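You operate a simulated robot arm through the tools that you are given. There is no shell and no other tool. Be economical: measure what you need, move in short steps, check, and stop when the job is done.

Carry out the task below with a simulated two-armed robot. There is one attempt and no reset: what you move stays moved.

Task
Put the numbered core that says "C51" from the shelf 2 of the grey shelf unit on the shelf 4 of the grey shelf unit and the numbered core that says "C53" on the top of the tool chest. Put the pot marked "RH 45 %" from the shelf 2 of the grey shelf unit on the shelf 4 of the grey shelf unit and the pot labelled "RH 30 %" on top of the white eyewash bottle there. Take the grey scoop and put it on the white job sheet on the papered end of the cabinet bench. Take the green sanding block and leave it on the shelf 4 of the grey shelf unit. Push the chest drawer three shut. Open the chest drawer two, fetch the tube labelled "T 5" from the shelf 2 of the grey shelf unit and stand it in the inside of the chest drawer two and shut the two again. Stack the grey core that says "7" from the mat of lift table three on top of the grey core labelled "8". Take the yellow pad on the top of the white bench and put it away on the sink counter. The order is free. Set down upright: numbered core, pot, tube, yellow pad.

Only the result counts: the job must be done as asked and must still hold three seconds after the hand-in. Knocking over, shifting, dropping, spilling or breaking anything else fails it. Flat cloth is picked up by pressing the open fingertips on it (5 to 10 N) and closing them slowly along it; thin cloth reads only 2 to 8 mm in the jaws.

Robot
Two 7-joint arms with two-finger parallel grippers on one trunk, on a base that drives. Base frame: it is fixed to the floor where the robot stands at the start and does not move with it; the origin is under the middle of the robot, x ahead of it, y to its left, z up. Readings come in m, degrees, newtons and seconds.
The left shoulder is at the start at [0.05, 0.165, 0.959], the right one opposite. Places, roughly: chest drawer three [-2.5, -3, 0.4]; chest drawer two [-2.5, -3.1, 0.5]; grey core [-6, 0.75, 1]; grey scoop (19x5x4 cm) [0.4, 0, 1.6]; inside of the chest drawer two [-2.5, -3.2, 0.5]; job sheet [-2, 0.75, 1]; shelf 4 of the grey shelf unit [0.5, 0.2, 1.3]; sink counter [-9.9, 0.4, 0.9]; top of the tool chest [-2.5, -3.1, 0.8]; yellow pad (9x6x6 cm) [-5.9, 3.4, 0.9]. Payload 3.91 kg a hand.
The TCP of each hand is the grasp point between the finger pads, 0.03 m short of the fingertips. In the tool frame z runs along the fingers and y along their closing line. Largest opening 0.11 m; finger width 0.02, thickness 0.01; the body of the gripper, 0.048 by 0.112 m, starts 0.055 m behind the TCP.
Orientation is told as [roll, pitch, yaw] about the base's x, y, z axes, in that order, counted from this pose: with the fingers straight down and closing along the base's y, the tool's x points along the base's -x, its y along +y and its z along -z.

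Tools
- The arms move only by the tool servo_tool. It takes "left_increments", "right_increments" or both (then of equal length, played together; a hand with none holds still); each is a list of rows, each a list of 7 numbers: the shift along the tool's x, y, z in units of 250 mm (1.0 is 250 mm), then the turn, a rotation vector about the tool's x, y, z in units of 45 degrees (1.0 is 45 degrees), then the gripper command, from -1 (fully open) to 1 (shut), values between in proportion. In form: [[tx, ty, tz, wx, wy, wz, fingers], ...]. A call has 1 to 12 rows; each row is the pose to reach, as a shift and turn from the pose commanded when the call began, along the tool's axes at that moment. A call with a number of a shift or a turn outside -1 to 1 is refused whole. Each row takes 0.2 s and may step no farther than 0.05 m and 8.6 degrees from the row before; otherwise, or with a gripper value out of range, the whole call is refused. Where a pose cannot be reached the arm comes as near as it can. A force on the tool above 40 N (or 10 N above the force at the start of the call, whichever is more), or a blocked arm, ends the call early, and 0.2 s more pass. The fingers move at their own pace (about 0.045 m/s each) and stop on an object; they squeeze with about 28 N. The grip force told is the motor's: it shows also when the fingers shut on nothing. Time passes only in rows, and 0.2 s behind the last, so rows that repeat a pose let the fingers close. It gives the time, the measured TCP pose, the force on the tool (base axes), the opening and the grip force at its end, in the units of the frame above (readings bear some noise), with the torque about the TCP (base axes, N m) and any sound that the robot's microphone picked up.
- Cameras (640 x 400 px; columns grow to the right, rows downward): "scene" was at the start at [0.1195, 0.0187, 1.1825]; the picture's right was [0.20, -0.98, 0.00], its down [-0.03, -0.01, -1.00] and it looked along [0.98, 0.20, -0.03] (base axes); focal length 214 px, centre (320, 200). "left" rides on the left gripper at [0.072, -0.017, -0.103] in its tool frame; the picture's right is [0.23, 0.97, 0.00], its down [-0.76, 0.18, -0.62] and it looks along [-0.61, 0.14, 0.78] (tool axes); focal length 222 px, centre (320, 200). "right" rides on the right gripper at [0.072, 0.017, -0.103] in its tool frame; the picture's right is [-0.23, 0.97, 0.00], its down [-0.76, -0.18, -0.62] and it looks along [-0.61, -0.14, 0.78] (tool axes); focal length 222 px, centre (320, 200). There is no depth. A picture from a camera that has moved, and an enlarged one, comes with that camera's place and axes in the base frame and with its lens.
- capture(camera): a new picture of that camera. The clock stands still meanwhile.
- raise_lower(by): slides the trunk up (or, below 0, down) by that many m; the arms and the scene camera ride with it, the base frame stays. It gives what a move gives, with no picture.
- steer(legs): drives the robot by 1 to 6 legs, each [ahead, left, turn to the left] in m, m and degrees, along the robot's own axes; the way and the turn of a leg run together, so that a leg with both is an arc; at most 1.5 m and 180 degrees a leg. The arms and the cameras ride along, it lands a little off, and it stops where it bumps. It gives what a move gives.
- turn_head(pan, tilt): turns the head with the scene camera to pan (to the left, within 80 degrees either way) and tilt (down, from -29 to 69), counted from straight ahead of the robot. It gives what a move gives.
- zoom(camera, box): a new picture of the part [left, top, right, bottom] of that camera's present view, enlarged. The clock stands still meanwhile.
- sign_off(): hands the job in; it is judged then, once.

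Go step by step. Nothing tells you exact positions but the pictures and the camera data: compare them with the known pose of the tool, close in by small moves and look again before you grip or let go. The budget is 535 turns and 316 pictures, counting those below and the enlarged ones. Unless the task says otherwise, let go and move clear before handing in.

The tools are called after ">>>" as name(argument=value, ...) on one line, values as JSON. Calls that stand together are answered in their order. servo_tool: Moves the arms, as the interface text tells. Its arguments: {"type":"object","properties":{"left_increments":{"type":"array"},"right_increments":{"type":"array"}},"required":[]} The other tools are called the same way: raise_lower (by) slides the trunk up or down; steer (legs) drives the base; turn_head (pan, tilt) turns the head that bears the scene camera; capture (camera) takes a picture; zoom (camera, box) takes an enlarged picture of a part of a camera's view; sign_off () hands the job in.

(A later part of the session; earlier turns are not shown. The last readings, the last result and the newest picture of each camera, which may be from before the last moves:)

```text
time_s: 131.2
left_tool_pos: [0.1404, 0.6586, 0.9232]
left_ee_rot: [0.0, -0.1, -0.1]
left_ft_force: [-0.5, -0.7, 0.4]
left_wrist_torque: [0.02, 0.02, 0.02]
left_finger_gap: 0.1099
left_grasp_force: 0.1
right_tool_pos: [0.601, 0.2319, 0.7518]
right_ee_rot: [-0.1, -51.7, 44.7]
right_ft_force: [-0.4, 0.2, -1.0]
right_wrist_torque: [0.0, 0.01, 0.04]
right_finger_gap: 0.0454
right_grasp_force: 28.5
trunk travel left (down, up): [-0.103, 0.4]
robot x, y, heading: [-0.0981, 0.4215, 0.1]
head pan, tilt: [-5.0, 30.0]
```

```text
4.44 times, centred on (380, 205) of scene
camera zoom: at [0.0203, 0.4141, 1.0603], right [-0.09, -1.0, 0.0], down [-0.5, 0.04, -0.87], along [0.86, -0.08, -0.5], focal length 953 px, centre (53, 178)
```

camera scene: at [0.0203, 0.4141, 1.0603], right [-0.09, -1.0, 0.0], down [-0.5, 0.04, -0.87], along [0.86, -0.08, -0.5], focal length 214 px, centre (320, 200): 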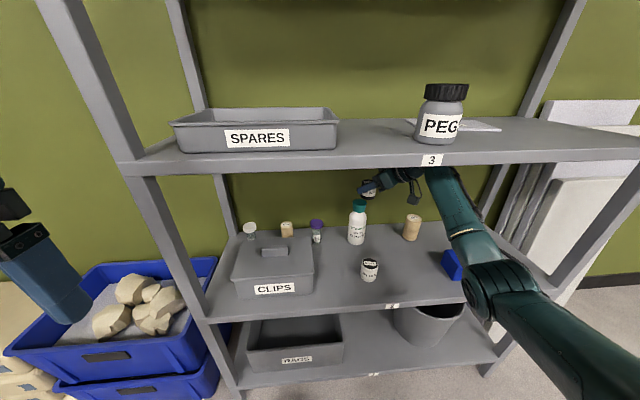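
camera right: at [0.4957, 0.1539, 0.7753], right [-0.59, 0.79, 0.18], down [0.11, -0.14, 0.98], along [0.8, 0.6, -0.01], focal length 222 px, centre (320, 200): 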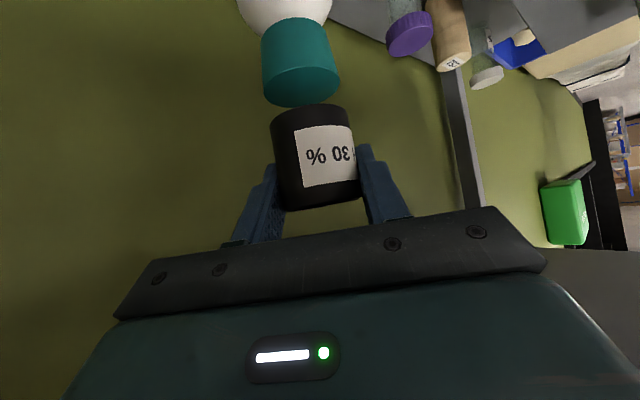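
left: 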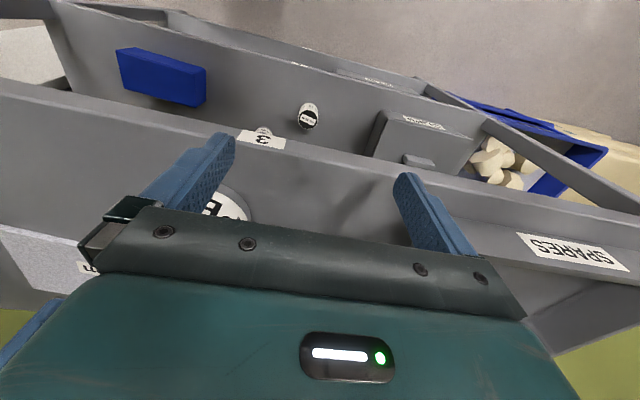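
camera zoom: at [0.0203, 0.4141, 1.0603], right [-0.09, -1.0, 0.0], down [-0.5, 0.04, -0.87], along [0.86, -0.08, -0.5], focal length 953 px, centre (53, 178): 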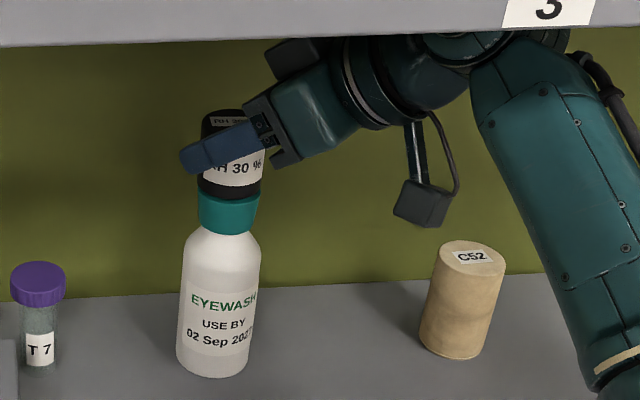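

>>> servo_tool(right_increments=[[0.004, 0, 0.001, 0, 0, 0, 1], [0.008, 0, 0.003, 0, 0, 0, 1], [0.012, 0, 0.006, 0, 0, 0, 1]])

```text
time_s: 132.0
left_tool_pos: [0.1388, 0.6588, 0.9233]
left_ee_rot: [0.0, 0.1, -0.2]
left_ft_force: [-1.2, 1.2, -0.6]
left_wrist_torque: [-0.01, 0.0, -0.02]
left_finger_gap: 0.1102
left_grasp_force: 0.2
right_tool_pos: [0.5998, 0.2319, 0.7491]
right_ee_rot: [-0.2, -51.9, 44.9]
right_ft_force: [-0.2, 0.3, 3.3]
right_wrist_torque: [-0.08, 0.0, 0.02]
right_finger_gap: 0.0452
right_grasp_force: 28.2
trunk travel left (down, up): [-0.103, 0.4]
robot x, y, heading: [-0.1008, 0.4206, 0.1]
head pan, tilt: [-5.0, 30.0]
```

Contact is light, about 4 N. I'll release gently.

>>> servo_tool(right_increments=[[0, 0, 0, 0, 0, 0, 0.1], [0, 0, 0, 0, 0, 0, -0.1], [0, 0, 0, 0, 0, 0, -0.2], [0, 0, 0, 0, 0, 0, -0.2]])

>>> zoom(camera="scene", box=[320, 160, 440, 250])

>>> zoom(camera="right", box=[200, 0, 440, 220])

```text
time_s: 133.0
left_tool_pos: [0.139, 0.6581, 0.9231]
left_ee_rot: [0.1, 0.0, -0.2]
left_ft_force: [0.4, 0.2, -0.7]
left_wrist_torque: [-0.01, 0.02, 0.06]
left_finger_gap: 0.1102
left_grasp_force: 0.1
right_tool_pos: [0.5999, 0.231, 0.7473]
right_ee_rot: [0.0, -51.7, 44.8]
right_ft_force: [0.8, -0.1, -0.3]
right_wrist_torque: [-0.04, -0.05, -0.04]
right_finger_gap: 0.0661
right_grasp_force: 0.1
trunk travel left (down, up): [-0.103, 0.4]
robot x, y, heading: [-0.1006, 0.42, -0.3]
head pan, tilt: [-5.0, 30.0]
```

```text
4.44 times, centred on (380, 205) of scene
camera zoom: at [0.0203, 0.4141, 1.0603], right [-0.09, -1.0, 0.0], down [-0.5, 0.04, -0.87], along [0.86, -0.08, -0.5], focal length 953 px, centre (53, 178)
```

zoom: 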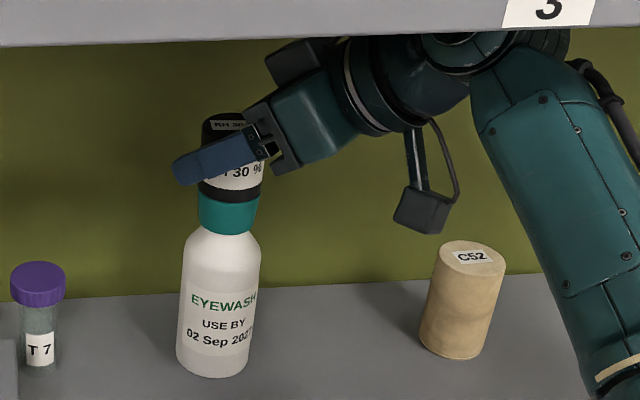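

```text
1.82 times, centred on (320, 110) of right
camera zoom: at [0.4978, 0.1548, 0.755], right [-0.59, 0.79, 0.18], down [0.11, -0.14, 0.98], along [0.8, 0.6, -0.01], focal length 404 px, centre (320, 364)
```

zoom: 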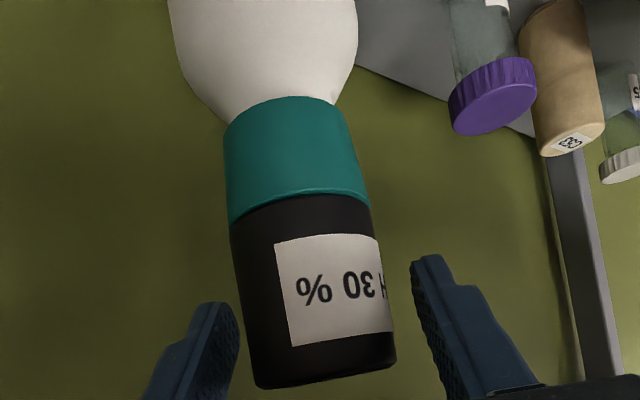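

The pot stands squarely on the cap. I'll withdraw the hand horizontally along its approach and then back out.

>>> servo_tool(right_increments=[[0.06, 0, -0.08, 0, 0, 0, -0.2], [0.12, 0, -0.16, 0, 0, 0, -0.2], [0.19, 0, -0.24, 0, 0, 0, -0.2], [0.25, 0, -0.314, 0, 0, 0, -0.2]])

>>> steer(legs=[[-0.42, 0, 0]])

>>> zoom(camera="scene", box=[200, 100, 440, 300])

```text
time_s: 134.0
left_tool_pos: [0.1397, 0.6589, 0.9226]
left_ee_rot: [0.0, 0.0, -0.2]
left_ft_force: [0.2, 0.7, -0.6]
left_wrist_torque: [0.03, 0.0, 0.03]
left_finger_gap: 0.1101
left_grasp_force: 0.0
right_tool_pos: [0.5287, 0.1626, 0.7473]
right_ee_rot: [0.0, -51.6, 44.8]
right_ft_force: [0.5, 0.2, 0.6]
right_wrist_torque: [0.04, 0.03, 0.02]
right_finger_gap: 0.0659
right_grasp_force: 0.1
trunk travel left (down, up): [-0.103, 0.4]
robot x, y, heading: [-0.1028, 0.4256, 0.0]
head pan, tilt: [-5.0, 30.0]
```

```text
time_s: 136.6
left_tool_pos: [-0.285, 0.6601, 0.9227]
left_ee_rot: [0.1, -0.1, 0.1]
left_ft_force: [0.8, -0.5, 0.1]
left_wrist_torque: [-0.02, -0.02, 0.03]
left_finger_gap: 0.1102
left_grasp_force: 0.1
right_tool_pos: [0.1069, 0.1638, 0.7468]
right_ee_rot: [0.0, -51.7, 45.2]
right_ft_force: [-0.5, 0.2, 0.1]
right_wrist_torque: [-0.03, 0.01, -0.01]
right_finger_gap: 0.066
right_grasp_force: 0.0
trunk travel left (down, up): [-0.103, 0.4]
robot x, y, heading: [-0.523, 0.4263, 0.3]
head pan, tilt: [-5.0, 30.0]
```

```text
2.00 times, centred on (320, 200) of scene
camera zoom: at [-0.4028, 0.4145, 1.0604], right [-0.08, -1.0, 0.0], down [-0.5, 0.04, -0.87], along [0.86, -0.07, -0.5], focal length 429 px, centre (320, 200)
```

zoom: 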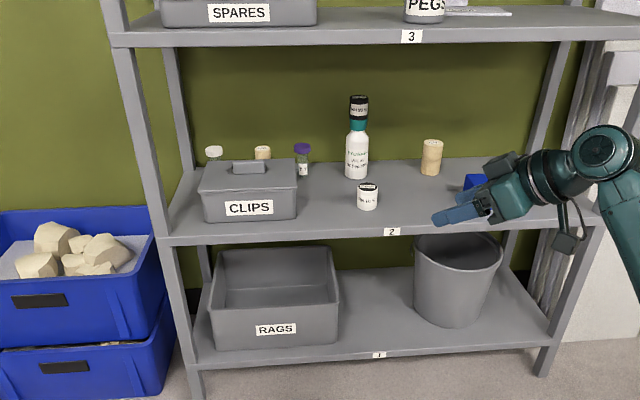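

Shelf 2 pots are done. Next is the scoop: raise the trunk fully, set the right hand nearly vertical and lift it high, with the fingers to close across the handle bar.

>>> raise_lower(by=0.4)

>>> servo_tool(right_increments=[[0, 0, 0, 0.131, 0, 0.103, -0.2], [0, 0, 0, 0.262, 0, 0.207, -0.2], [0, 0, 0, 0.393, 0, 0.31, -0.2], [0, 0, 0, 0.523, 0, 0.413, -0.2], [0, 0, 0, 0.654, 0, 0.517, -0.2], [0, 0, 0, 0.785, 0, 0.62, -0.2]])

>>> servo_tool(right_increments=[[0, 0, 0, 0, 0.14, 0, -0.2], [0, 0, 0, 0, 0.28, 0, -0.2], [0, 0, 0, 0, 0.42, 0, -0.2], [0, 0, 0, 0, 0.56, 0, -0.2], [0, 0, 0, 0, 0.7, 0, -0.2]])

>>> servo_tool(right_increments=[[0.006, 0, -0.16, 0, 0, 0, -0.2], [0.012, 0, -0.32, 0, 0, 0, -0.2], [0.018, 0, -0.48, 0, 0, 0, -0.2], [0.024, 0, -0.64, 0, 0, 0, -0.2], [0.03, 0, -0.8, 0, 0, 0, -0.2], [0.037, 0, -0.95, 0, 0, 0, -0.2]])

>>> servo_tool(right_increments=[[0.006, 0, -0.16, 0, 0, 0, -0.2], [0.012, 0, -0.32, 0, 0, 0, -0.2], [0.018, 0, -0.48, 0, 0, 0, -0.2], [0.024, 0, -0.64, 0, 0, 0, -0.2], [0.03, 0, -0.8, 0, 0, 0, -0.2], [0.037, 0, -0.95, 0, 0, 0, -0.2]])

>>> turn_head(pan=-15, tilt=-5)

>>> capture(camera="scene")

```text
time_s: 140.4
left_tool_pos: [-0.2839, 0.6592, 1.3234]
left_ee_rot: [0.1, 0.1, 0.2]
left_ft_force: [0.5, 0.6, -0.2]
left_wrist_torque: [0.02, 0.02, 0.0]
left_finger_gap: 0.1099
left_grasp_force: 0.0
right_tool_pos: [0.1063, 0.1637, 1.1468]
right_ee_rot: [0.0, -51.7, 45.0]
right_ft_force: [0.2, 0.8, -0.3]
right_wrist_torque: [0.02, 0.01, 0.01]
right_finger_gap: 0.0657
right_grasp_force: 0.1
trunk travel left (down, up): [-0.503, 0.0]
robot x, y, heading: [-0.5257, 0.4214, 0.3]
head pan, tilt: [-5.0, 30.0]
```

```text
time_s: 141.8
left_tool_pos: [-0.2842, 0.6591, 1.3228]
left_ee_rot: [0.1, 0.0, 0.1]
left_ft_force: [-0.6, -0.1, 0.2]
left_wrist_torque: [0.02, 0.03, 0.01]
left_finger_gap: 0.1101
left_grasp_force: 0.0
right_tool_pos: [0.1057, 0.1647, 1.1474]
right_ee_rot: [-0.1, -51.7, -0.2]
right_ft_force: [-0.2, 1.0, 0.3]
right_wrist_torque: [0.0, -0.02, 0.04]
right_finger_gap: 0.066
right_grasp_force: 0.2
trunk travel left (down, up): [-0.503, 0.0]
robot x, y, heading: [-0.5264, 0.4198, 0.1]
head pan, tilt: [-5.0, 30.0]
```

```text
time_s: 143.0
left_tool_pos: [-0.2843, 0.6604, 1.3218]
left_ee_rot: [0.2, 0.0, 0.1]
left_ft_force: [0.3, 0.2, 0.8]
left_wrist_torque: [0.0, -0.01, 0.01]
left_finger_gap: 0.1102
left_grasp_force: 0.0
right_tool_pos: [0.108, 0.1639, 1.1471]
right_ee_rot: [0.0, -20.1, 0.2]
right_ft_force: [-0.1, -0.5, 0.1]
right_wrist_torque: [0.02, -0.01, 0.02]
right_finger_gap: 0.066
right_grasp_force: 0.2
trunk travel left (down, up): [-0.503, 0.0]
robot x, y, heading: [-0.522, 0.4177, 0.1]
head pan, tilt: [-5.0, 30.0]
```

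```text
time_s: 144.4
left_tool_pos: [-0.2851, 0.6599, 1.3221]
left_ee_rot: [0.1, -0.1, 0.1]
left_ft_force: [0.0, -0.1, 1.1]
left_wrist_torque: [-0.01, -0.02, 0.01]
left_finger_gap: 0.11
left_grasp_force: 0.1
right_tool_pos: [0.0132, 0.162, 1.3646]
right_ee_rot: [0.0, -20.2, 0.0]
right_ft_force: [-1.0, -0.7, 0.1]
right_wrist_torque: [-0.01, -0.02, -0.03]
right_finger_gap: 0.0662
right_grasp_force: 0.1
trunk travel left (down, up): [-0.503, 0.0]
robot x, y, heading: [-0.526, 0.4291, 0.5]
head pan, tilt: [-5.0, 30.0]
```

```text
time_s: 145.8
left_tool_pos: [-0.2854, 0.6601, 1.3224]
left_ee_rot: [-0.1, -0.1, 0.1]
left_ft_force: [0.0, 0.4, 0.3]
left_wrist_torque: [-0.02, 0.0, 0.03]
left_finger_gap: 0.1099
left_grasp_force: 0.0
right_tool_pos: [-0.0764, 0.1671, 1.5859]
right_ee_rot: [0.0, -20.5, 0.1]
right_ft_force: [-0.2, 0.4, -0.1]
right_wrist_torque: [-0.04, -0.03, -0.01]
right_finger_gap: 0.0661
right_grasp_force: 0.0
trunk travel left (down, up): [-0.503, 0.0]
robot x, y, heading: [-0.527, 0.4261, -0.0]
head pan, tilt: [-5.0, 30.0]
```

```text
time_s: 146.8
left_tool_pos: [-0.2842, 0.6597, 1.322]
left_ee_rot: [0.0, 0.0, 0.0]
left_ft_force: [0.0, -0.5, -0.5]
left_wrist_torque: [-0.01, -0.02, -0.02]
left_finger_gap: 0.1102
left_grasp_force: 0.1
right_tool_pos: [-0.0741, 0.1648, 1.5839]
right_ee_rot: [-0.1, -20.3, 0.0]
right_ft_force: [0.1, -0.4, -0.1]
right_wrist_torque: [-0.02, 0.0, 0.02]
right_finger_gap: 0.0657
right_grasp_force: 0.1
trunk travel left (down, up): [-0.503, 0.0]
robot x, y, heading: [-0.5233, 0.427, 0.1]
head pan, tilt: [-15.0, -5.0]
```

```text
233 pictures are left
camera scene: at [-0.4083, 0.3998, 1.5164], right [-0.26, -0.97, 0.0], down [0.08, -0.02, -1.0], along [0.96, -0.26, 0.09], focal length 214 px, centre (320, 200)
```

scene: 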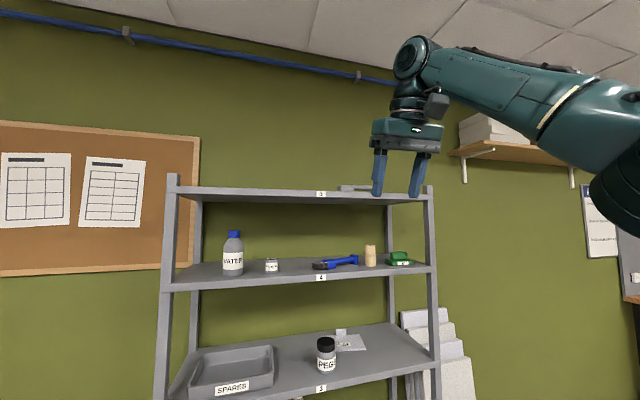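

The arm reaches high fine. I'll go up a further 0.11 m and spin the tool 90° about its axis.

>>> servo_tool(right_increments=[[-0.013, 0, -0.15, 0, 0, 0, -0.2], [-0.026, 0, -0.3, 0, 0, 0, -0.2], [-0.038, 0, -0.455, 0, 0, 0, -0.2]])

>>> servo_tool(right_increments=[[0, 0, 0, 0, 0, -0.167, -0.2], [0, 0, 0, 0, 0, -0.333, -0.2], [0, 0, 0, 0, 0, -0.5, -0.2], [0, 0, 0, 0, 0, -0.667, -0.2], [0, 0, 0, 0, 0, -0.833, -0.2], [0, 0, 0, 0, 0, -1, -0.2]])

>>> servo_tool(right_increments=[[0, 0, 0, 0, 0, -0.167, -0.2], [0, 0, 0, 0, 0, -0.333, -0.2], [0, 0, 0, 0, 0, -0.5, -0.2], [0, 0, 0, 0, 0, -0.667, -0.2], [0, 0, 0, 0, 0, -0.833, -0.2], [0, 0, 0, 0, 0, -1, -0.2]])

>>> capture(camera="scene")

>>> capture(camera="right")

```text
time_s: 147.6
left_tool_pos: [-0.2844, 0.6608, 1.3235]
left_ee_rot: [0.0, 0.0, 0.1]
left_ft_force: [-0.5, 0.4, -0.1]
left_wrist_torque: [-0.02, -0.02, -0.02]
left_finger_gap: 0.1101
left_grasp_force: 0.0
right_tool_pos: [-0.1065, 0.1679, 1.619]
right_ee_rot: [-0.1, -20.4, 0.2]
right_ft_force: [0.1, 0.3, 0.3]
right_wrist_torque: [-0.01, 0.02, -0.02]
right_finger_gap: 0.0657
right_grasp_force: 0.0
right hand out of reach, approached as far as the arm can: row 1, 2, 3
trunk travel left (down, up): [-0.503, 0.0]
robot x, y, heading: [-0.521, 0.4208, 0.0]
head pan, tilt: [-15.0, -5.0]
```

```text
time_s: 149.0
left_tool_pos: [-0.284, 0.66, 1.3229]
left_ee_rot: [0.1, -0.1, 0.2]
left_ft_force: [-0.3, 0.5, -0.5]
left_wrist_torque: [0.03, 0.0, -0.01]
left_finger_gap: 0.1102
left_grasp_force: 0.1
right_tool_pos: [-0.1074, 0.1676, 1.6182]
right_ee_rot: [-14.7, -14.2, 47.0]
right_ft_force: [1.2, -0.3, 1.3]
right_wrist_torque: [0.01, 0.01, 0.01]
right_finger_gap: 0.066
right_grasp_force: 0.0
trunk travel left (down, up): [-0.503, 0.0]
robot x, y, heading: [-0.5249, 0.4225, 0.0]
head pan, tilt: [-15.0, -5.0]
```

```text
time_s: 150.4
left_tool_pos: [-0.2842, 0.6611, 1.3214]
left_ee_rot: [0.0, 0.0, 0.1]
left_ft_force: [0.8, -0.7, -0.5]
left_wrist_torque: [0.01, -0.02, 0.0]
left_finger_gap: 0.1101
left_grasp_force: 0.0
right_tool_pos: [-0.1075, 0.1672, 1.6195]
right_ee_rot: [-20.3, 0.0, 90.1]
right_ft_force: [0.9, 0.2, 0.4]
right_wrist_torque: [-0.02, 0.0, 0.03]
right_finger_gap: 0.0661
right_grasp_force: 0.1
trunk travel left (down, up): [-0.503, 0.0]
robot x, y, heading: [-0.5206, 0.4206, 0.2]
head pan, tilt: [-15.0, -5.0]
```

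```text
232 pictures are left
camera scene: at [-0.4083, 0.3997, 1.5164], right [-0.26, -0.97, 0.0], down [0.08, -0.02, -1.0], along [0.96, -0.26, 0.09], focal length 214 px, centre (320, 200)
```

scene: 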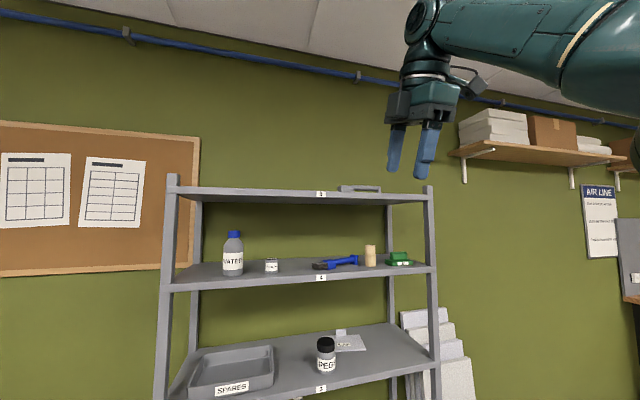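

```text
231 pictures are left
camera right: at [-0.1596, 0.0951, 1.7103], right [-0.91, 0.22, -0.34], down [-0.05, 0.76, 0.65], along [0.4, 0.61, -0.68], focal length 222 px, centre (320, 200)
```

right: 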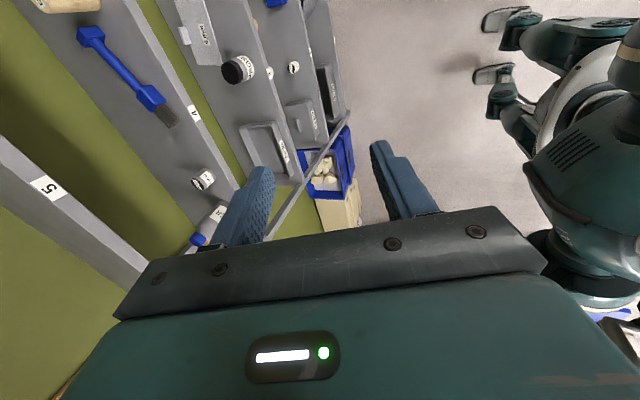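

Near-vertical is out of reach at that height, so I'll tilt to 45°. That reaches higher and still lets the fingers straddle the bar diagonally.

>>> servo_tool(right_increments=[[0, 0, 0, 0.14, 0, 0, -0.2], [0, 0, 0, 0.28, 0, 0, -0.2], [0, 0, 0, 0.42, 0, 0, -0.2], [0, 0, 0, 0.55, 0, 0, -0.2]])

>>> servo_tool(right_increments=[[-0.09, -0.014, -0.1, 0, 0, 0, 0.4], [-0.18, -0.028, -0.2, 0, 0, 0, 0.4], [-0.27, -0.042, -0.3, 0, 0, 0, 0.4], [-0.36, -0.057, -0.396, 0, 0, 0, 0.4]])

>>> steer(legs=[[0, -0.255, 0], [0.3, 0, 0]])

>>> capture(camera="scene")

>>> capture(camera="right")

```text
time_s: 151.4
left_tool_pos: [-0.2849, 0.6594, 1.3225]
left_ee_rot: [0.1, -0.1, 0.1]
left_ft_force: [0.3, -0.2, 0.9]
left_wrist_torque: [0.03, 0.01, -0.03]
left_finger_gap: 0.11
left_grasp_force: 0.0
right_tool_pos: [-0.1069, 0.1666, 1.619]
right_ee_rot: [-45.1, 0.0, 90.0]
right_ft_force: [1.1, -1.5, -0.3]
right_wrist_torque: [-0.01, -0.02, -0.02]
right_finger_gap: 0.0661
right_grasp_force: 0.1
trunk travel left (down, up): [-0.503, 0.0]
robot x, y, heading: [-0.5256, 0.4225, 0.2]
head pan, tilt: [-15.0, -5.0]
```

```text
time_s: 152.4
left_tool_pos: [-0.2851, 0.6621, 1.3216]
left_ee_rot: [-0.1, -0.1, 0.1]
left_ft_force: [-0.1, 0.5, 0.0]
left_wrist_torque: [-0.01, 0.01, 0.0]
left_finger_gap: 0.1101
left_grasp_force: 0.1
right_tool_pos: [-0.169, 0.2623, 1.6992]
right_ee_rot: [-45.0, 0.1, 90.2]
right_ft_force: [-0.5, -0.2, 0.8]
right_wrist_torque: [0.0, 0.01, -0.04]
right_finger_gap: 0.0332
right_grasp_force: 0.0
trunk travel left (down, up): [-0.503, 0.0]
robot x, y, heading: [-0.5188, 0.4213, -0.1]
head pan, tilt: [-15.0, -5.0]
```

```text
time_s: 155.9
left_tool_pos: [0.0112, 0.4029, 1.3227]
left_ee_rot: [0.1, 0.0, -0.2]
left_ft_force: [0.0, 0.0, 0.0]
left_wrist_torque: [-0.01, -0.01, 0.0]
left_finger_gap: 0.1099
left_grasp_force: 0.1
right_tool_pos: [0.1279, 0.0033, 1.6989]
right_ee_rot: [-45.0, -0.1, 89.8]
right_ft_force: [-0.2, 0.5, 0.6]
right_wrist_torque: [0.02, 0.01, -0.01]
right_finger_gap: 0.033
right_grasp_force: 0.0
trunk travel left (down, up): [-0.503, 0.0]
robot x, y, heading: [-0.2312, 0.1666, -0.1]
head pan, tilt: [-15.0, -5.0]
```

```text
230 pictures are left
camera scene: at [-0.1134, 0.1436, 1.5164], right [-0.26, -0.97, 0.0], down [0.08, -0.02, -1.0], along [0.96, -0.26, 0.09], focal length 214 px, centre (320, 200)
```

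scene: 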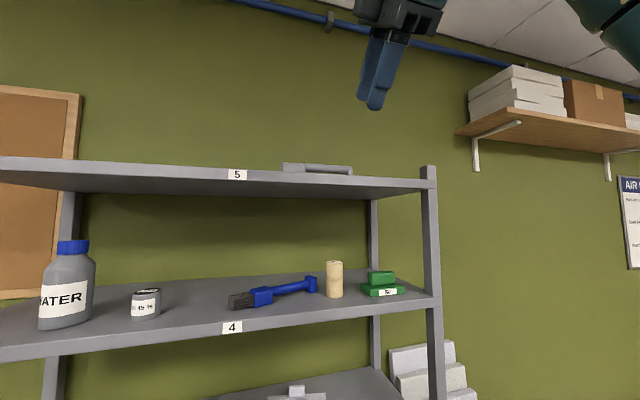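

```text
229 pictures are left
camera right: at [0.0414, -0.0684, 1.7602], right [-0.69, 0.23, -0.69], down [-0.31, 0.76, 0.57], along [0.65, 0.6, -0.45], focal length 222 px, centre (320, 200)
```

right: 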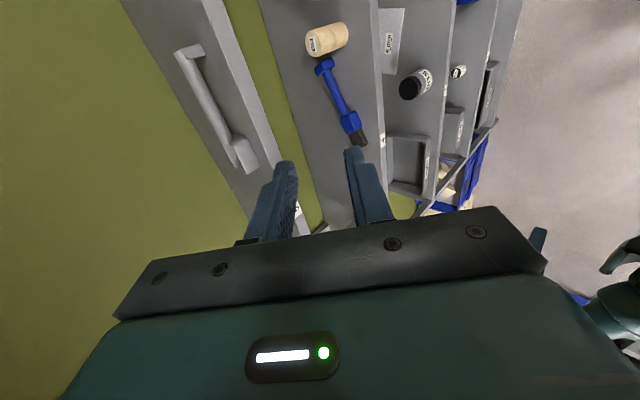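

The scoop bar is at about x≈0.387, spanning y -0.075 to 0.04. I'll drive ahead 0.2 m and look closer.

>>> steer(legs=[[0.2, 0, 0]])

>>> capture(camera="right")

>>> turn_head(pan=-25, tilt=-29)

>>> capture(camera="scene")

```text
time_s: 157.5
left_tool_pos: [0.2127, 0.4036, 1.322]
left_ee_rot: [0.0, 0.1, 0.0]
left_ft_force: [-0.6, 0.7, -0.5]
left_wrist_torque: [-0.01, 0.01, 0.01]
left_finger_gap: 0.1102
left_grasp_force: 0.0
right_tool_pos: [0.3304, 0.0041, 1.6984]
right_ee_rot: [-45.2, 0.0, 90.1]
right_ft_force: [-0.1, 0.0, -0.7]
right_wrist_torque: [-0.02, 0.02, 0.03]
right_finger_gap: 0.0329
right_grasp_force: 0.2
trunk travel left (down, up): [-0.503, 0.0]
robot x, y, heading: [-0.0258, 0.166, 0.1]
head pan, tilt: [-15.0, -5.0]
```

```text
228 pictures are left
camera right: at [0.245, -0.0679, 1.7602], right [-0.69, 0.23, -0.69], down [-0.31, 0.76, 0.57], along [0.65, 0.61, -0.45], focal length 222 px, centre (320, 200)
```

right: 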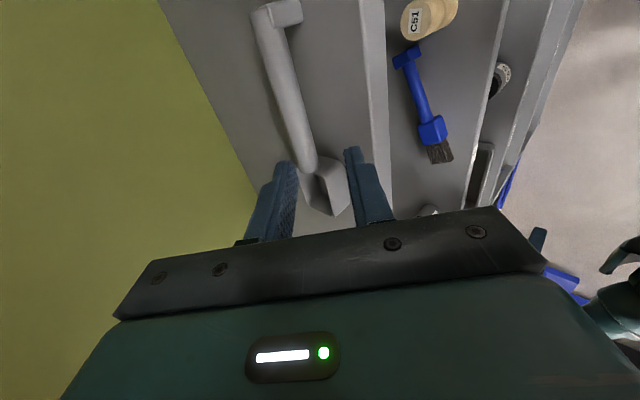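

```text
time_s: 158.4
left_tool_pos: [0.2139, 0.403, 1.3221]
left_ee_rot: [0.1, 0.1, 0.0]
left_ft_force: [0.1, 1.3, 0.1]
left_wrist_torque: [-0.01, 0.02, 0.0]
left_finger_gap: 0.1102
left_grasp_force: 0.1
right_tool_pos: [0.331, 0.0046, 1.6991]
right_ee_rot: [-44.9, 0.0, 90.0]
right_ft_force: [-0.7, -0.2, 0.3]
right_wrist_torque: [-0.01, 0.0, 0.0]
right_finger_gap: 0.0329
right_grasp_force: 0.2
trunk travel left (down, up): [-0.503, 0.0]
robot x, y, heading: [-0.0271, 0.1673, -0.0]
head pan, tilt: [-25.0, -28.6]
```

```text
227 pictures are left
camera scene: at [0.0659, 0.138, 1.5487], right [-0.42, -0.91, 0.0], down [0.43, -0.2, -0.88], along [0.8, -0.37, 0.48], focal length 214 px, centre (320, 200)
```

scene: 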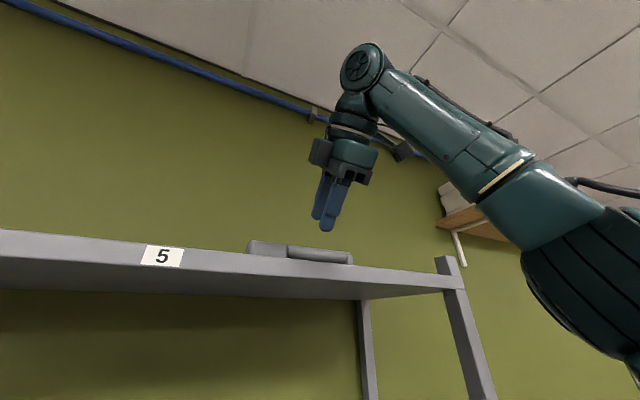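

The bar estimate is (0.405, 1.646). I'll align the axis, advance half-way and recheck.

>>> servo_tool(right_increments=[[0.02, -0.059, 0, 0, 0, 0, 0.2], [0.02, -0.059, 0.07, 0, 0, 0, 0.2], [0.02, -0.059, 0.14, 0, 0, 0, 0.2]])

>>> capture(camera="right")

>>> zoom(camera="scene", box=[220, 180, 420, 305])

```text
time_s: 159.2
left_tool_pos: [0.2147, 0.4035, 1.3239]
left_ee_rot: [0.1, 0.0, -0.1]
left_ft_force: [0.0, -0.3, -0.6]
left_wrist_torque: [-0.01, 0.03, -0.02]
left_finger_gap: 0.11
left_grasp_force: 0.0
right_tool_pos: [0.3683, -0.0003, 1.6838]
right_ee_rot: [-45.0, 0.0, 89.9]
right_ft_force: [0.6, -0.1, -0.6]
right_wrist_torque: [-0.02, -0.03, 0.03]
right_finger_gap: 0.0443
right_grasp_force: 0.0
trunk travel left (down, up): [-0.503, 0.0]
robot x, y, heading: [-0.0274, 0.1607, 0.1]
head pan, tilt: [-25.0, -28.6]
```

```text
226 pictures are left
camera right: at [0.2816, -0.0733, 1.7455], right [-0.69, 0.23, -0.69], down [-0.31, 0.76, 0.57], along [0.65, 0.61, -0.45], focal length 222 px, centre (320, 200)
```

right: 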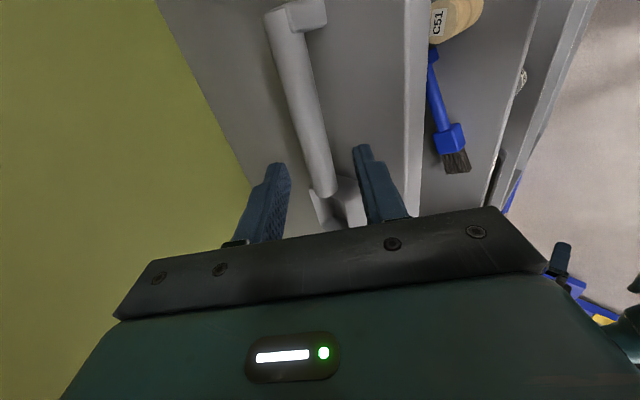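

```text
3.20 times, centred on (320, 242) of scene
camera zoom: at [0.0665, 0.138, 1.5488], right [-0.42, -0.91, 0.0], down [0.43, -0.2, -0.88], along [0.8, -0.37, 0.48], focal length 686 px, centre (320, 64)
```

zoom: 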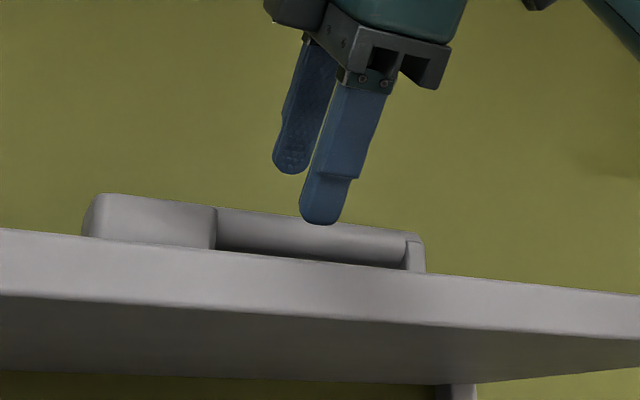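

The bar needs about a 5 mm shift. I'll narrow the gap to 36 mm and advance 36 mm along the axis.

>>> servo_tool(right_increments=[[0, -0.021, 0, 0, 0, 0, 0.345], [0, -0.021, 0.05, 0, 0, 0, 0.345], [0, -0.021, 0.1, 0, 0, 0, 0.345], [0, -0.021, 0.14, 0, 0, 0, 0.345]])

>>> capture(camera="right")

>>> zoom(camera="scene", box=[220, 180, 420, 305])

```text
time_s: 160.2
left_tool_pos: [0.2149, 0.4032, 1.3225]
left_ee_rot: [0.1, 0.0, -0.1]
left_ft_force: [-0.8, -0.4, -0.7]
left_wrist_torque: [-0.03, 0.0, 0.01]
left_finger_gap: 0.11
left_grasp_force: 0.0
right_tool_pos: [0.3952, -0.0007, 1.6629]
right_ee_rot: [-45.0, 0.0, 90.0]
right_ft_force: [-0.3, -0.2, -0.3]
right_wrist_torque: [0.04, -0.02, -0.01]
right_finger_gap: 0.0361
right_grasp_force: 0.2
trunk travel left (down, up): [-0.503, 0.0]
robot x, y, heading: [-0.028, 0.1692, -0.3]
head pan, tilt: [-25.0, -28.6]
```

```text
224 pictures are left
camera right: at [0.3091, -0.0728, 1.7246], right [-0.69, 0.23, -0.69], down [-0.31, 0.76, 0.57], along [0.65, 0.61, -0.45], focal length 222 px, centre (320, 200)
```

right: 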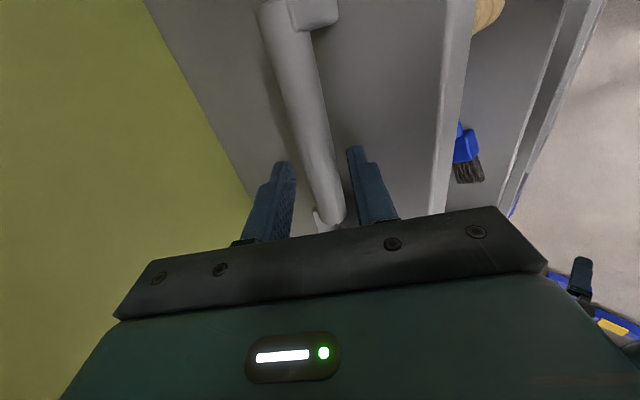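

```text
3.20 times, centred on (320, 242) of scene
camera zoom: at [0.0663, 0.1379, 1.5488], right [-0.42, -0.91, 0.0], down [0.43, -0.2, -0.88], along [0.8, -0.37, 0.48], focal length 686 px, centre (320, 64)
```

zoom: 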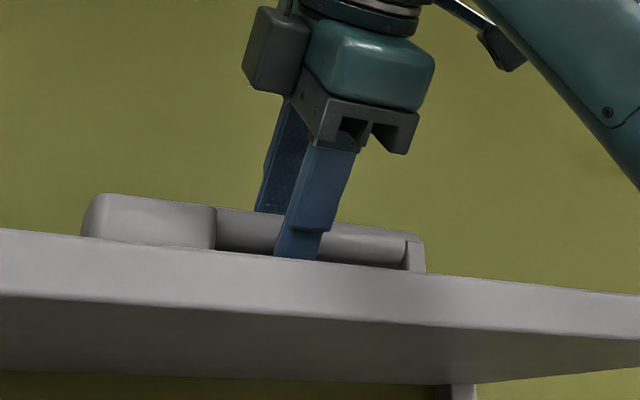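

The fingers straddle the bar. Closing.

>>> servo_tool(right_increments=[[0, 0, 0.01, 0, 0, 0, 0.6], [0, 0, 0.01, 0, 0, 0, 1], [0, 0, 0.01, 0, 0, 0, 1], [0, 0, 0.01, 0, 0, 0, 1]])

>>> zoom(camera="scene", box=[220, 180, 420, 305])

```text
time_s: 161.2
left_tool_pos: [0.2134, 0.4031, 1.3231]
left_ee_rot: [0.1, -0.1, 0.0]
left_ft_force: [-0.7, -0.9, 0.1]
left_wrist_torque: [0.01, 0.03, -0.03]
left_finger_gap: 0.1103
left_grasp_force: 0.0
right_tool_pos: [0.3937, -0.0007, 1.6628]
right_ee_rot: [-45.0, 0.0, 90.0]
right_ft_force: [-0.2, -0.1, 3.4]
right_wrist_torque: [0.01, -0.06, 0.05]
right_finger_gap: 0.0205
right_grasp_force: 27.9
trunk travel left (down, up): [-0.503, 0.0]
robot x, y, heading: [-0.0293, 0.1666, -0.3]
head pan, tilt: [-25.0, -28.6]
```

```text
3.20 times, centred on (320, 242) of scene
camera zoom: at [0.0656, 0.138, 1.5488], right [-0.42, -0.91, 0.0], down [0.43, -0.2, -0.88], along [0.8, -0.37, 0.48], focal length 686 px, centre (320, 64)
```

zoom: 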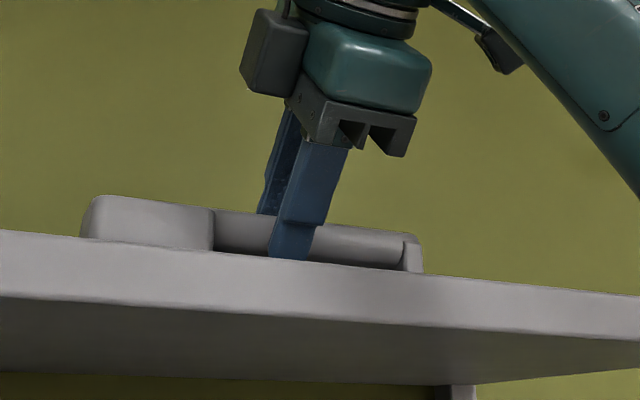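

Gripped at 20.5 mm. I'll lift and check that it stays level.

>>> servo_tool(right_increments=[[0, -0.04, -0.04, 0, 0, 0, 1], [0, -0.08, -0.08, 0, 0, 0, 1], [0, -0.11, -0.11, 0, 0, 0, 1]])

>>> capture(camera="scene")

>>> capture(camera="right")

```text
time_s: 162.0
left_tool_pos: [0.2136, 0.404, 1.3223]
left_ee_rot: [0.1, 0.0, 0.0]
left_ft_force: [-0.3, 0.3, -0.7]
left_wrist_torque: [-0.02, -0.04, -0.04]
left_finger_gap: 0.1101
left_grasp_force: 0.0
right_tool_pos: [0.3952, 0.0001, 1.701]
right_ee_rot: [-44.9, 0.0, 89.9]
right_ft_force: [0.6, -0.5, -1.6]
right_wrist_torque: [-0.03, 0.02, -0.02]
right_finger_gap: 0.0207
right_grasp_force: 28.0
trunk travel left (down, up): [-0.503, 0.0]
robot x, y, heading: [-0.0189, 0.1619, 0.2]
head pan, tilt: [-25.0, -28.6]
```

```text
221 pictures are left
camera scene: at [0.0658, 0.1386, 1.5488], right [-0.42, -0.91, 0.0], down [0.43, -0.2, -0.88], along [0.8, -0.37, 0.48], focal length 214 px, centre (320, 200)
```

scene: 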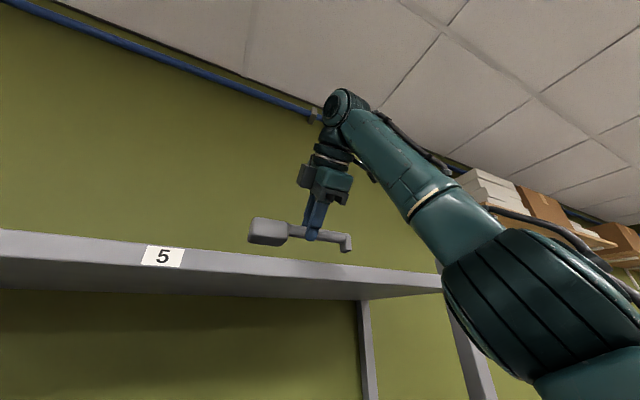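

```text
220 pictures are left
camera right: at [0.3094, -0.0717, 1.7628], right [-0.69, 0.23, -0.69], down [-0.31, 0.76, 0.57], along [0.65, 0.61, -0.45], focal length 222 px, centre (320, 200)
```

right: 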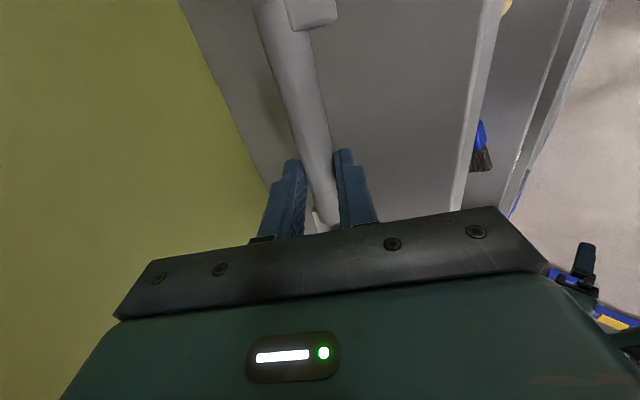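

The scoop is held level. I'll back out, lower the trunk somewhat and look to both sides before turning around.

>>> steer(legs=[[-0.55, 0, 0]])

>>> raise_lower(by=-0.3)

>>> turn_head(pan=80, tilt=20)

>>> capture(camera="scene")

>>> turn_head(pan=-80, tilt=20)

>>> capture(camera="scene")

```text
time_s: 165.1
left_tool_pos: [-0.3338, 0.4035, 1.3239]
left_ee_rot: [0.1, -0.1, -0.4]
left_ft_force: [-0.4, -0.2, 0.7]
left_wrist_torque: [-0.01, 0.0, 0.01]
left_finger_gap: 0.11
left_grasp_force: 0.0
right_tool_pos: [-0.1541, -0.0012, 1.7017]
right_ee_rot: [-44.9, -0.1, 89.7]
right_ft_force: [0.6, -0.2, -0.2]
right_wrist_torque: [0.0, -0.01, 0.03]
right_finger_gap: 0.0208
right_grasp_force: 28.3
trunk travel left (down, up): [-0.503, 0.0]
robot x, y, heading: [-0.5754, 0.1693, -0.0]
head pan, tilt: [-25.0, -28.6]
```

```text
time_s: 168.1
left_tool_pos: [-0.3338, 0.4033, 1.0235]
left_ee_rot: [0.0, 0.0, -0.4]
left_ft_force: [-0.8, -0.6, -0.3]
left_wrist_torque: [0.01, -0.01, -0.02]
left_finger_gap: 0.11
left_grasp_force: 0.1
right_tool_pos: [-0.1538, -0.0022, 1.4016]
right_ee_rot: [-44.9, -0.1, 89.8]
right_ft_force: [-0.7, -0.5, 0.0]
right_wrist_torque: [0.0, 0.01, 0.04]
right_finger_gap: 0.0205
right_grasp_force: 27.5
trunk travel left (down, up): [-0.203, 0.3]
robot x, y, heading: [-0.5746, 0.1622, -0.0]
head pan, tilt: [-25.0, -28.6]
```

```text
time_s: 170.0
left_tool_pos: [-0.3326, 0.4023, 1.0225]
left_ee_rot: [0.1, 0.0, -0.3]
left_ft_force: [0.1, 0.7, -0.3]
left_wrist_torque: [0.0, 0.0, 0.01]
left_finger_gap: 0.1097
left_grasp_force: 0.0
right_tool_pos: [-0.1544, -0.001, 1.401]
right_ee_rot: [-44.9, 0.0, 89.7]
right_ft_force: [0.1, 0.6, -0.2]
right_wrist_torque: [-0.01, 0.03, -0.02]
right_finger_gap: 0.0208
right_grasp_force: 28.4
trunk travel left (down, up): [-0.203, 0.3]
robot x, y, heading: [-0.568, 0.1676, -0.2]
head pan, tilt: [80.0, 20.0]
```

```text
219 pictures are left
camera scene: at [-0.5267, 0.2588, 1.1764], right [0.98, -0.18, 0.0], down [-0.06, -0.34, -0.94], along [0.17, 0.92, -0.34], focal length 214 px, centre (320, 200)
```

scene: 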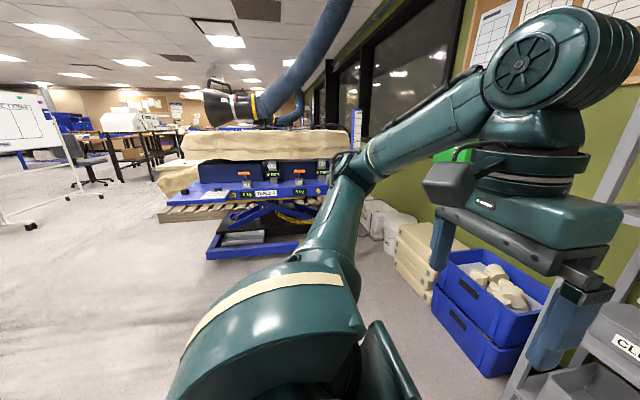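

```text
time_s: 172.4
left_tool_pos: [-0.3336, 0.4034, 1.0218]
left_ee_rot: [0.1, 0.0, -0.2]
left_ft_force: [0.1, -0.5, 0.4]
left_wrist_torque: [0.0, 0.01, 0.0]
left_finger_gap: 0.1102
left_grasp_force: 0.1
right_tool_pos: [-0.1547, -0.0017, 1.4013]
right_ee_rot: [-44.9, 0.0, 89.7]
right_ft_force: [0.1, -0.4, -0.2]
right_wrist_torque: [0.0, 0.0, -0.06]
right_finger_gap: 0.0204
right_grasp_force: 28.4
trunk travel left (down, up): [-0.203, 0.3]
robot x, y, heading: [-0.5742, 0.1639, -0.3]
head pan, tilt: [-80.0, 20.0]
```

```text
218 pictures are left
camera scene: at [-0.5275, 0.0754, 1.1764], right [-0.99, -0.17, 0.0], down [-0.06, 0.34, -0.94], along [0.16, -0.93, -0.34], focal length 214 px, centre (320, 200)
```

scene: 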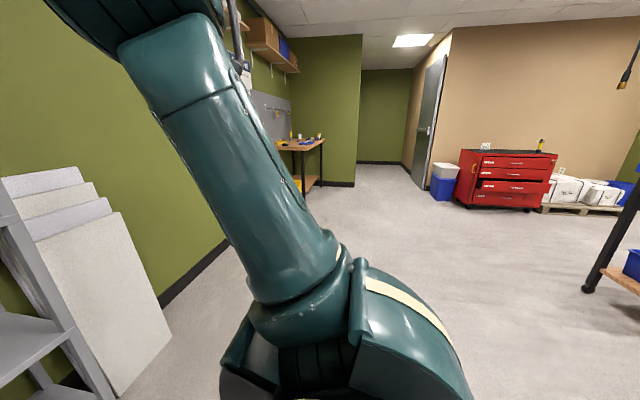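

I see the red tool chest to the right across the room. I'll turn right and look for the bench with the job sheet.

>>> steer(legs=[[0, 0, -100]])

>>> turn_head(pan=-60, tilt=15)

>>> capture(camera="scene")

>>> turn_head(pan=0, tilt=15)

>>> capture(camera="scene")

```text
time_s: 177.1
left_tool_pos: [-0.3926, -0.1167, 1.0223]
left_ee_rot: [0.1, 0.0, -102.1]
left_ft_force: [-0.7, 0.9, -0.1]
left_wrist_torque: [0.01, 0.02, 0.01]
left_finger_gap: 0.1103
left_grasp_force: 0.1
right_tool_pos: [-0.8245, -0.2108, 1.4005]
right_ee_rot: [-44.9, 0.0, -12.1]
right_ft_force: [-0.8, -0.2, -0.1]
right_wrist_torque: [0.01, 0.01, 0.01]
right_finger_gap: 0.021
right_grasp_force: 28.0
trunk travel left (down, up): [-0.203, 0.3]
robot x, y, heading: [-0.575, 0.1686, -101.9]
head pan, tilt: [-80.0, 20.0]
```

```text
time_s: 177.9
left_tool_pos: [-0.3921, -0.117, 1.0226]
left_ee_rot: [0.0, -0.1, -102.1]
left_ft_force: [0.2, -0.4, -0.1]
left_wrist_torque: [0.02, -0.01, 0.0]
left_finger_gap: 0.11
left_grasp_force: 0.1
right_tool_pos: [-0.8242, -0.21, 1.4002]
right_ee_rot: [-44.9, 0.1, -12.1]
right_ft_force: [-1.2, 0.0, -0.6]
right_wrist_torque: [-0.01, 0.0, 0.02]
right_finger_gap: 0.0208
right_grasp_force: 28.4
trunk travel left (down, up): [-0.203, 0.3]
robot x, y, heading: [-0.5727, 0.1692, -102.0]
head pan, tilt: [-60.0, 15.0]
```

```text
217 pictures are left
camera scene: at [-0.6676, 0.1098, 1.1845], right [-0.31, 0.95, 0.0], down [0.25, 0.08, -0.97], along [-0.92, -0.3, -0.26], focal length 214 px, centre (320, 200)
```

scene: 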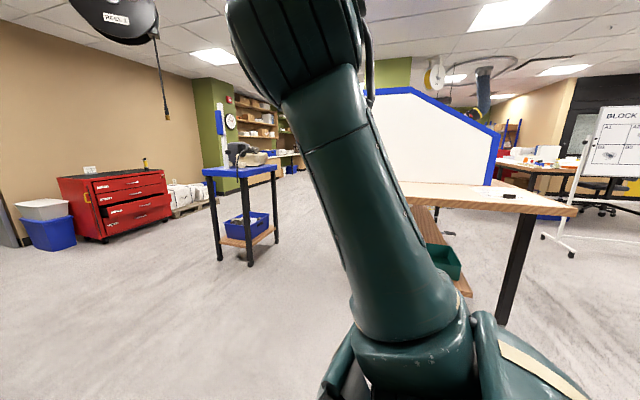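

```text
time_s: 179.2
left_tool_pos: [-0.3924, -0.1171, 1.0228]
left_ee_rot: [0.1, 0.0, -102.1]
left_ft_force: [0.2, -0.7, -0.3]
left_wrist_torque: [0.02, -0.02, -0.02]
left_finger_gap: 0.1097
left_grasp_force: 0.1
right_tool_pos: [-0.8239, -0.2105, 1.401]
right_ee_rot: [-45.0, 0.0, -12.1]
right_ft_force: [0.3, -0.4, -1.0]
right_wrist_torque: [0.0, -0.02, 0.02]
right_finger_gap: 0.0207
right_grasp_force: 28.1
trunk travel left (down, up): [-0.203, 0.3]
robot x, y, heading: [-0.5745, 0.1636, -102.0]
head pan, tilt: [0.0, 15.0]
```

```text
216 pictures are left
camera scene: at [-0.5982, 0.0472, 1.1845], right [-0.98, 0.21, 0.0], down [0.05, 0.25, -0.97], along [-0.2, -0.94, -0.26], focal length 214 px, centre (320, 200)
```

scene: 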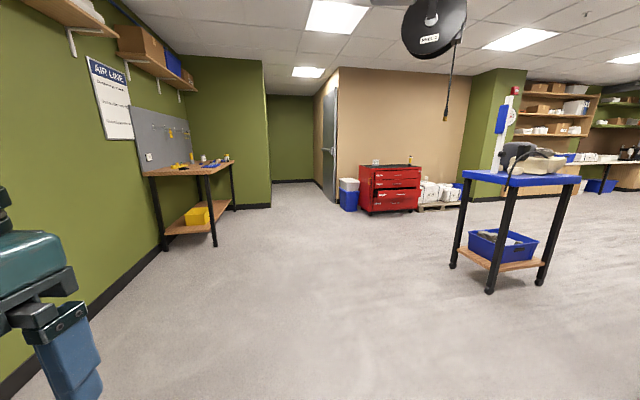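

The wooden bench is on my right, with its near corner at about (-1.65, 0.76). I'll turn to face it (-x) and look.

>>> steer(legs=[[0, 0, -78]])

>>> capture(camera="scene")

>>> turn_head(pan=-35, tilt=15)

>>> capture(camera="scene")

```text
time_s: 182.9
left_tool_pos: [-0.809, -0.0755, 1.0231]
left_ee_rot: [0.1, 0.0, -179.0]
left_ft_force: [1.0, -0.4, 0.7]
left_wrist_torque: [-0.01, 0.03, -0.02]
left_finger_gap: 0.1102
left_grasp_force: 0.0
right_tool_pos: [-0.9977, 0.3257, 1.4003]
right_ee_rot: [-44.9, -0.1, -89.0]
right_ft_force: [0.0, -0.8, -1.2]
right_wrist_torque: [-0.03, -0.04, -0.03]
right_finger_gap: 0.0207
right_grasp_force: 28.2
trunk travel left (down, up): [-0.203, 0.3]
robot x, y, heading: [-0.5762, 0.1646, -178.7]
head pan, tilt: [0.0, 15.0]
```

```text
215 pictures are left
camera scene: at [-0.6954, 0.1649, 1.1845], right [-0.02, 1.0, 0.0], down [0.26, 0.01, -0.97], along [-0.97, -0.02, -0.26], focal length 214 px, centre (320, 200)
```

scene: 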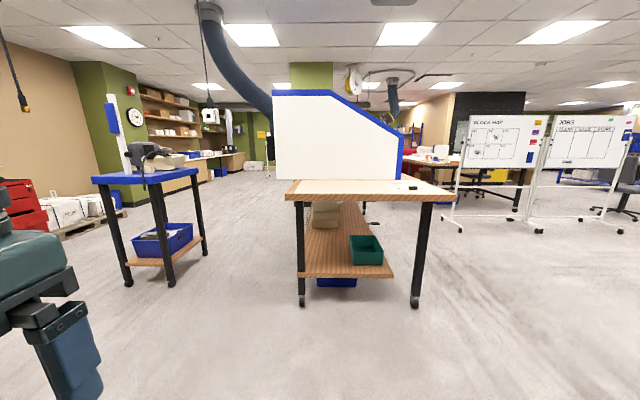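

```text
time_s: 183.9
left_tool_pos: [-0.8093, -0.0753, 1.0223]
left_ee_rot: [0.2, 0.0, -179.0]
left_ft_force: [-0.3, -0.4, -0.4]
left_wrist_torque: [0.02, 0.01, -0.02]
left_finger_gap: 0.1097
left_grasp_force: 0.1
right_tool_pos: [-0.9978, 0.3251, 1.3996]
right_ee_rot: [-44.9, -0.1, -88.9]
right_ft_force: [0.5, 0.1, -0.3]
right_wrist_torque: [-0.01, -0.01, -0.01]
right_finger_gap: 0.0204
right_grasp_force: 28.0
trunk travel left (down, up): [-0.203, 0.3]
robot x, y, heading: [-0.575, 0.1675, -178.9]
head pan, tilt: [-35.0, 15.0]
```

```text
214 pictures are left
camera scene: at [-0.6796, 0.2187, 1.1845], right [0.56, 0.83, 0.0], down [0.21, -0.14, -0.97], along [-0.8, 0.54, -0.26], focal length 214 px, centre (320, 200)
```

scene: 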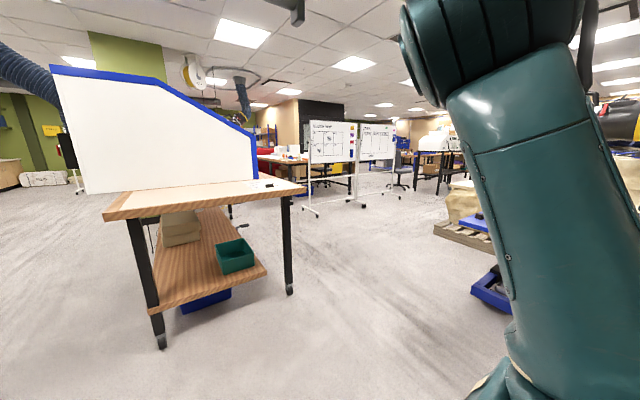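

The bench has a white cabinet with its papered end on the right. I'll zoom in on the tabletop.

>>> zoom(camera="scene", box=[90, 140, 330, 240])

```text
2.67 times, centred on (210, 190) of scene
camera zoom: at [-0.6796, 0.2187, 1.1845], right [0.56, 0.83, 0.0], down [0.21, -0.14, -0.97], along [-0.8, 0.54, -0.26], focal length 572 px, centre (613, 227)
```

zoom: 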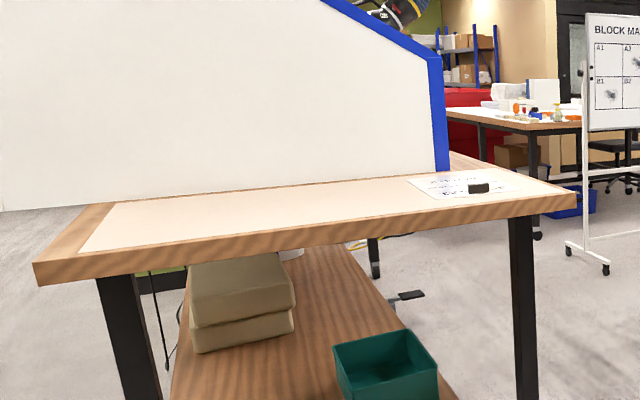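

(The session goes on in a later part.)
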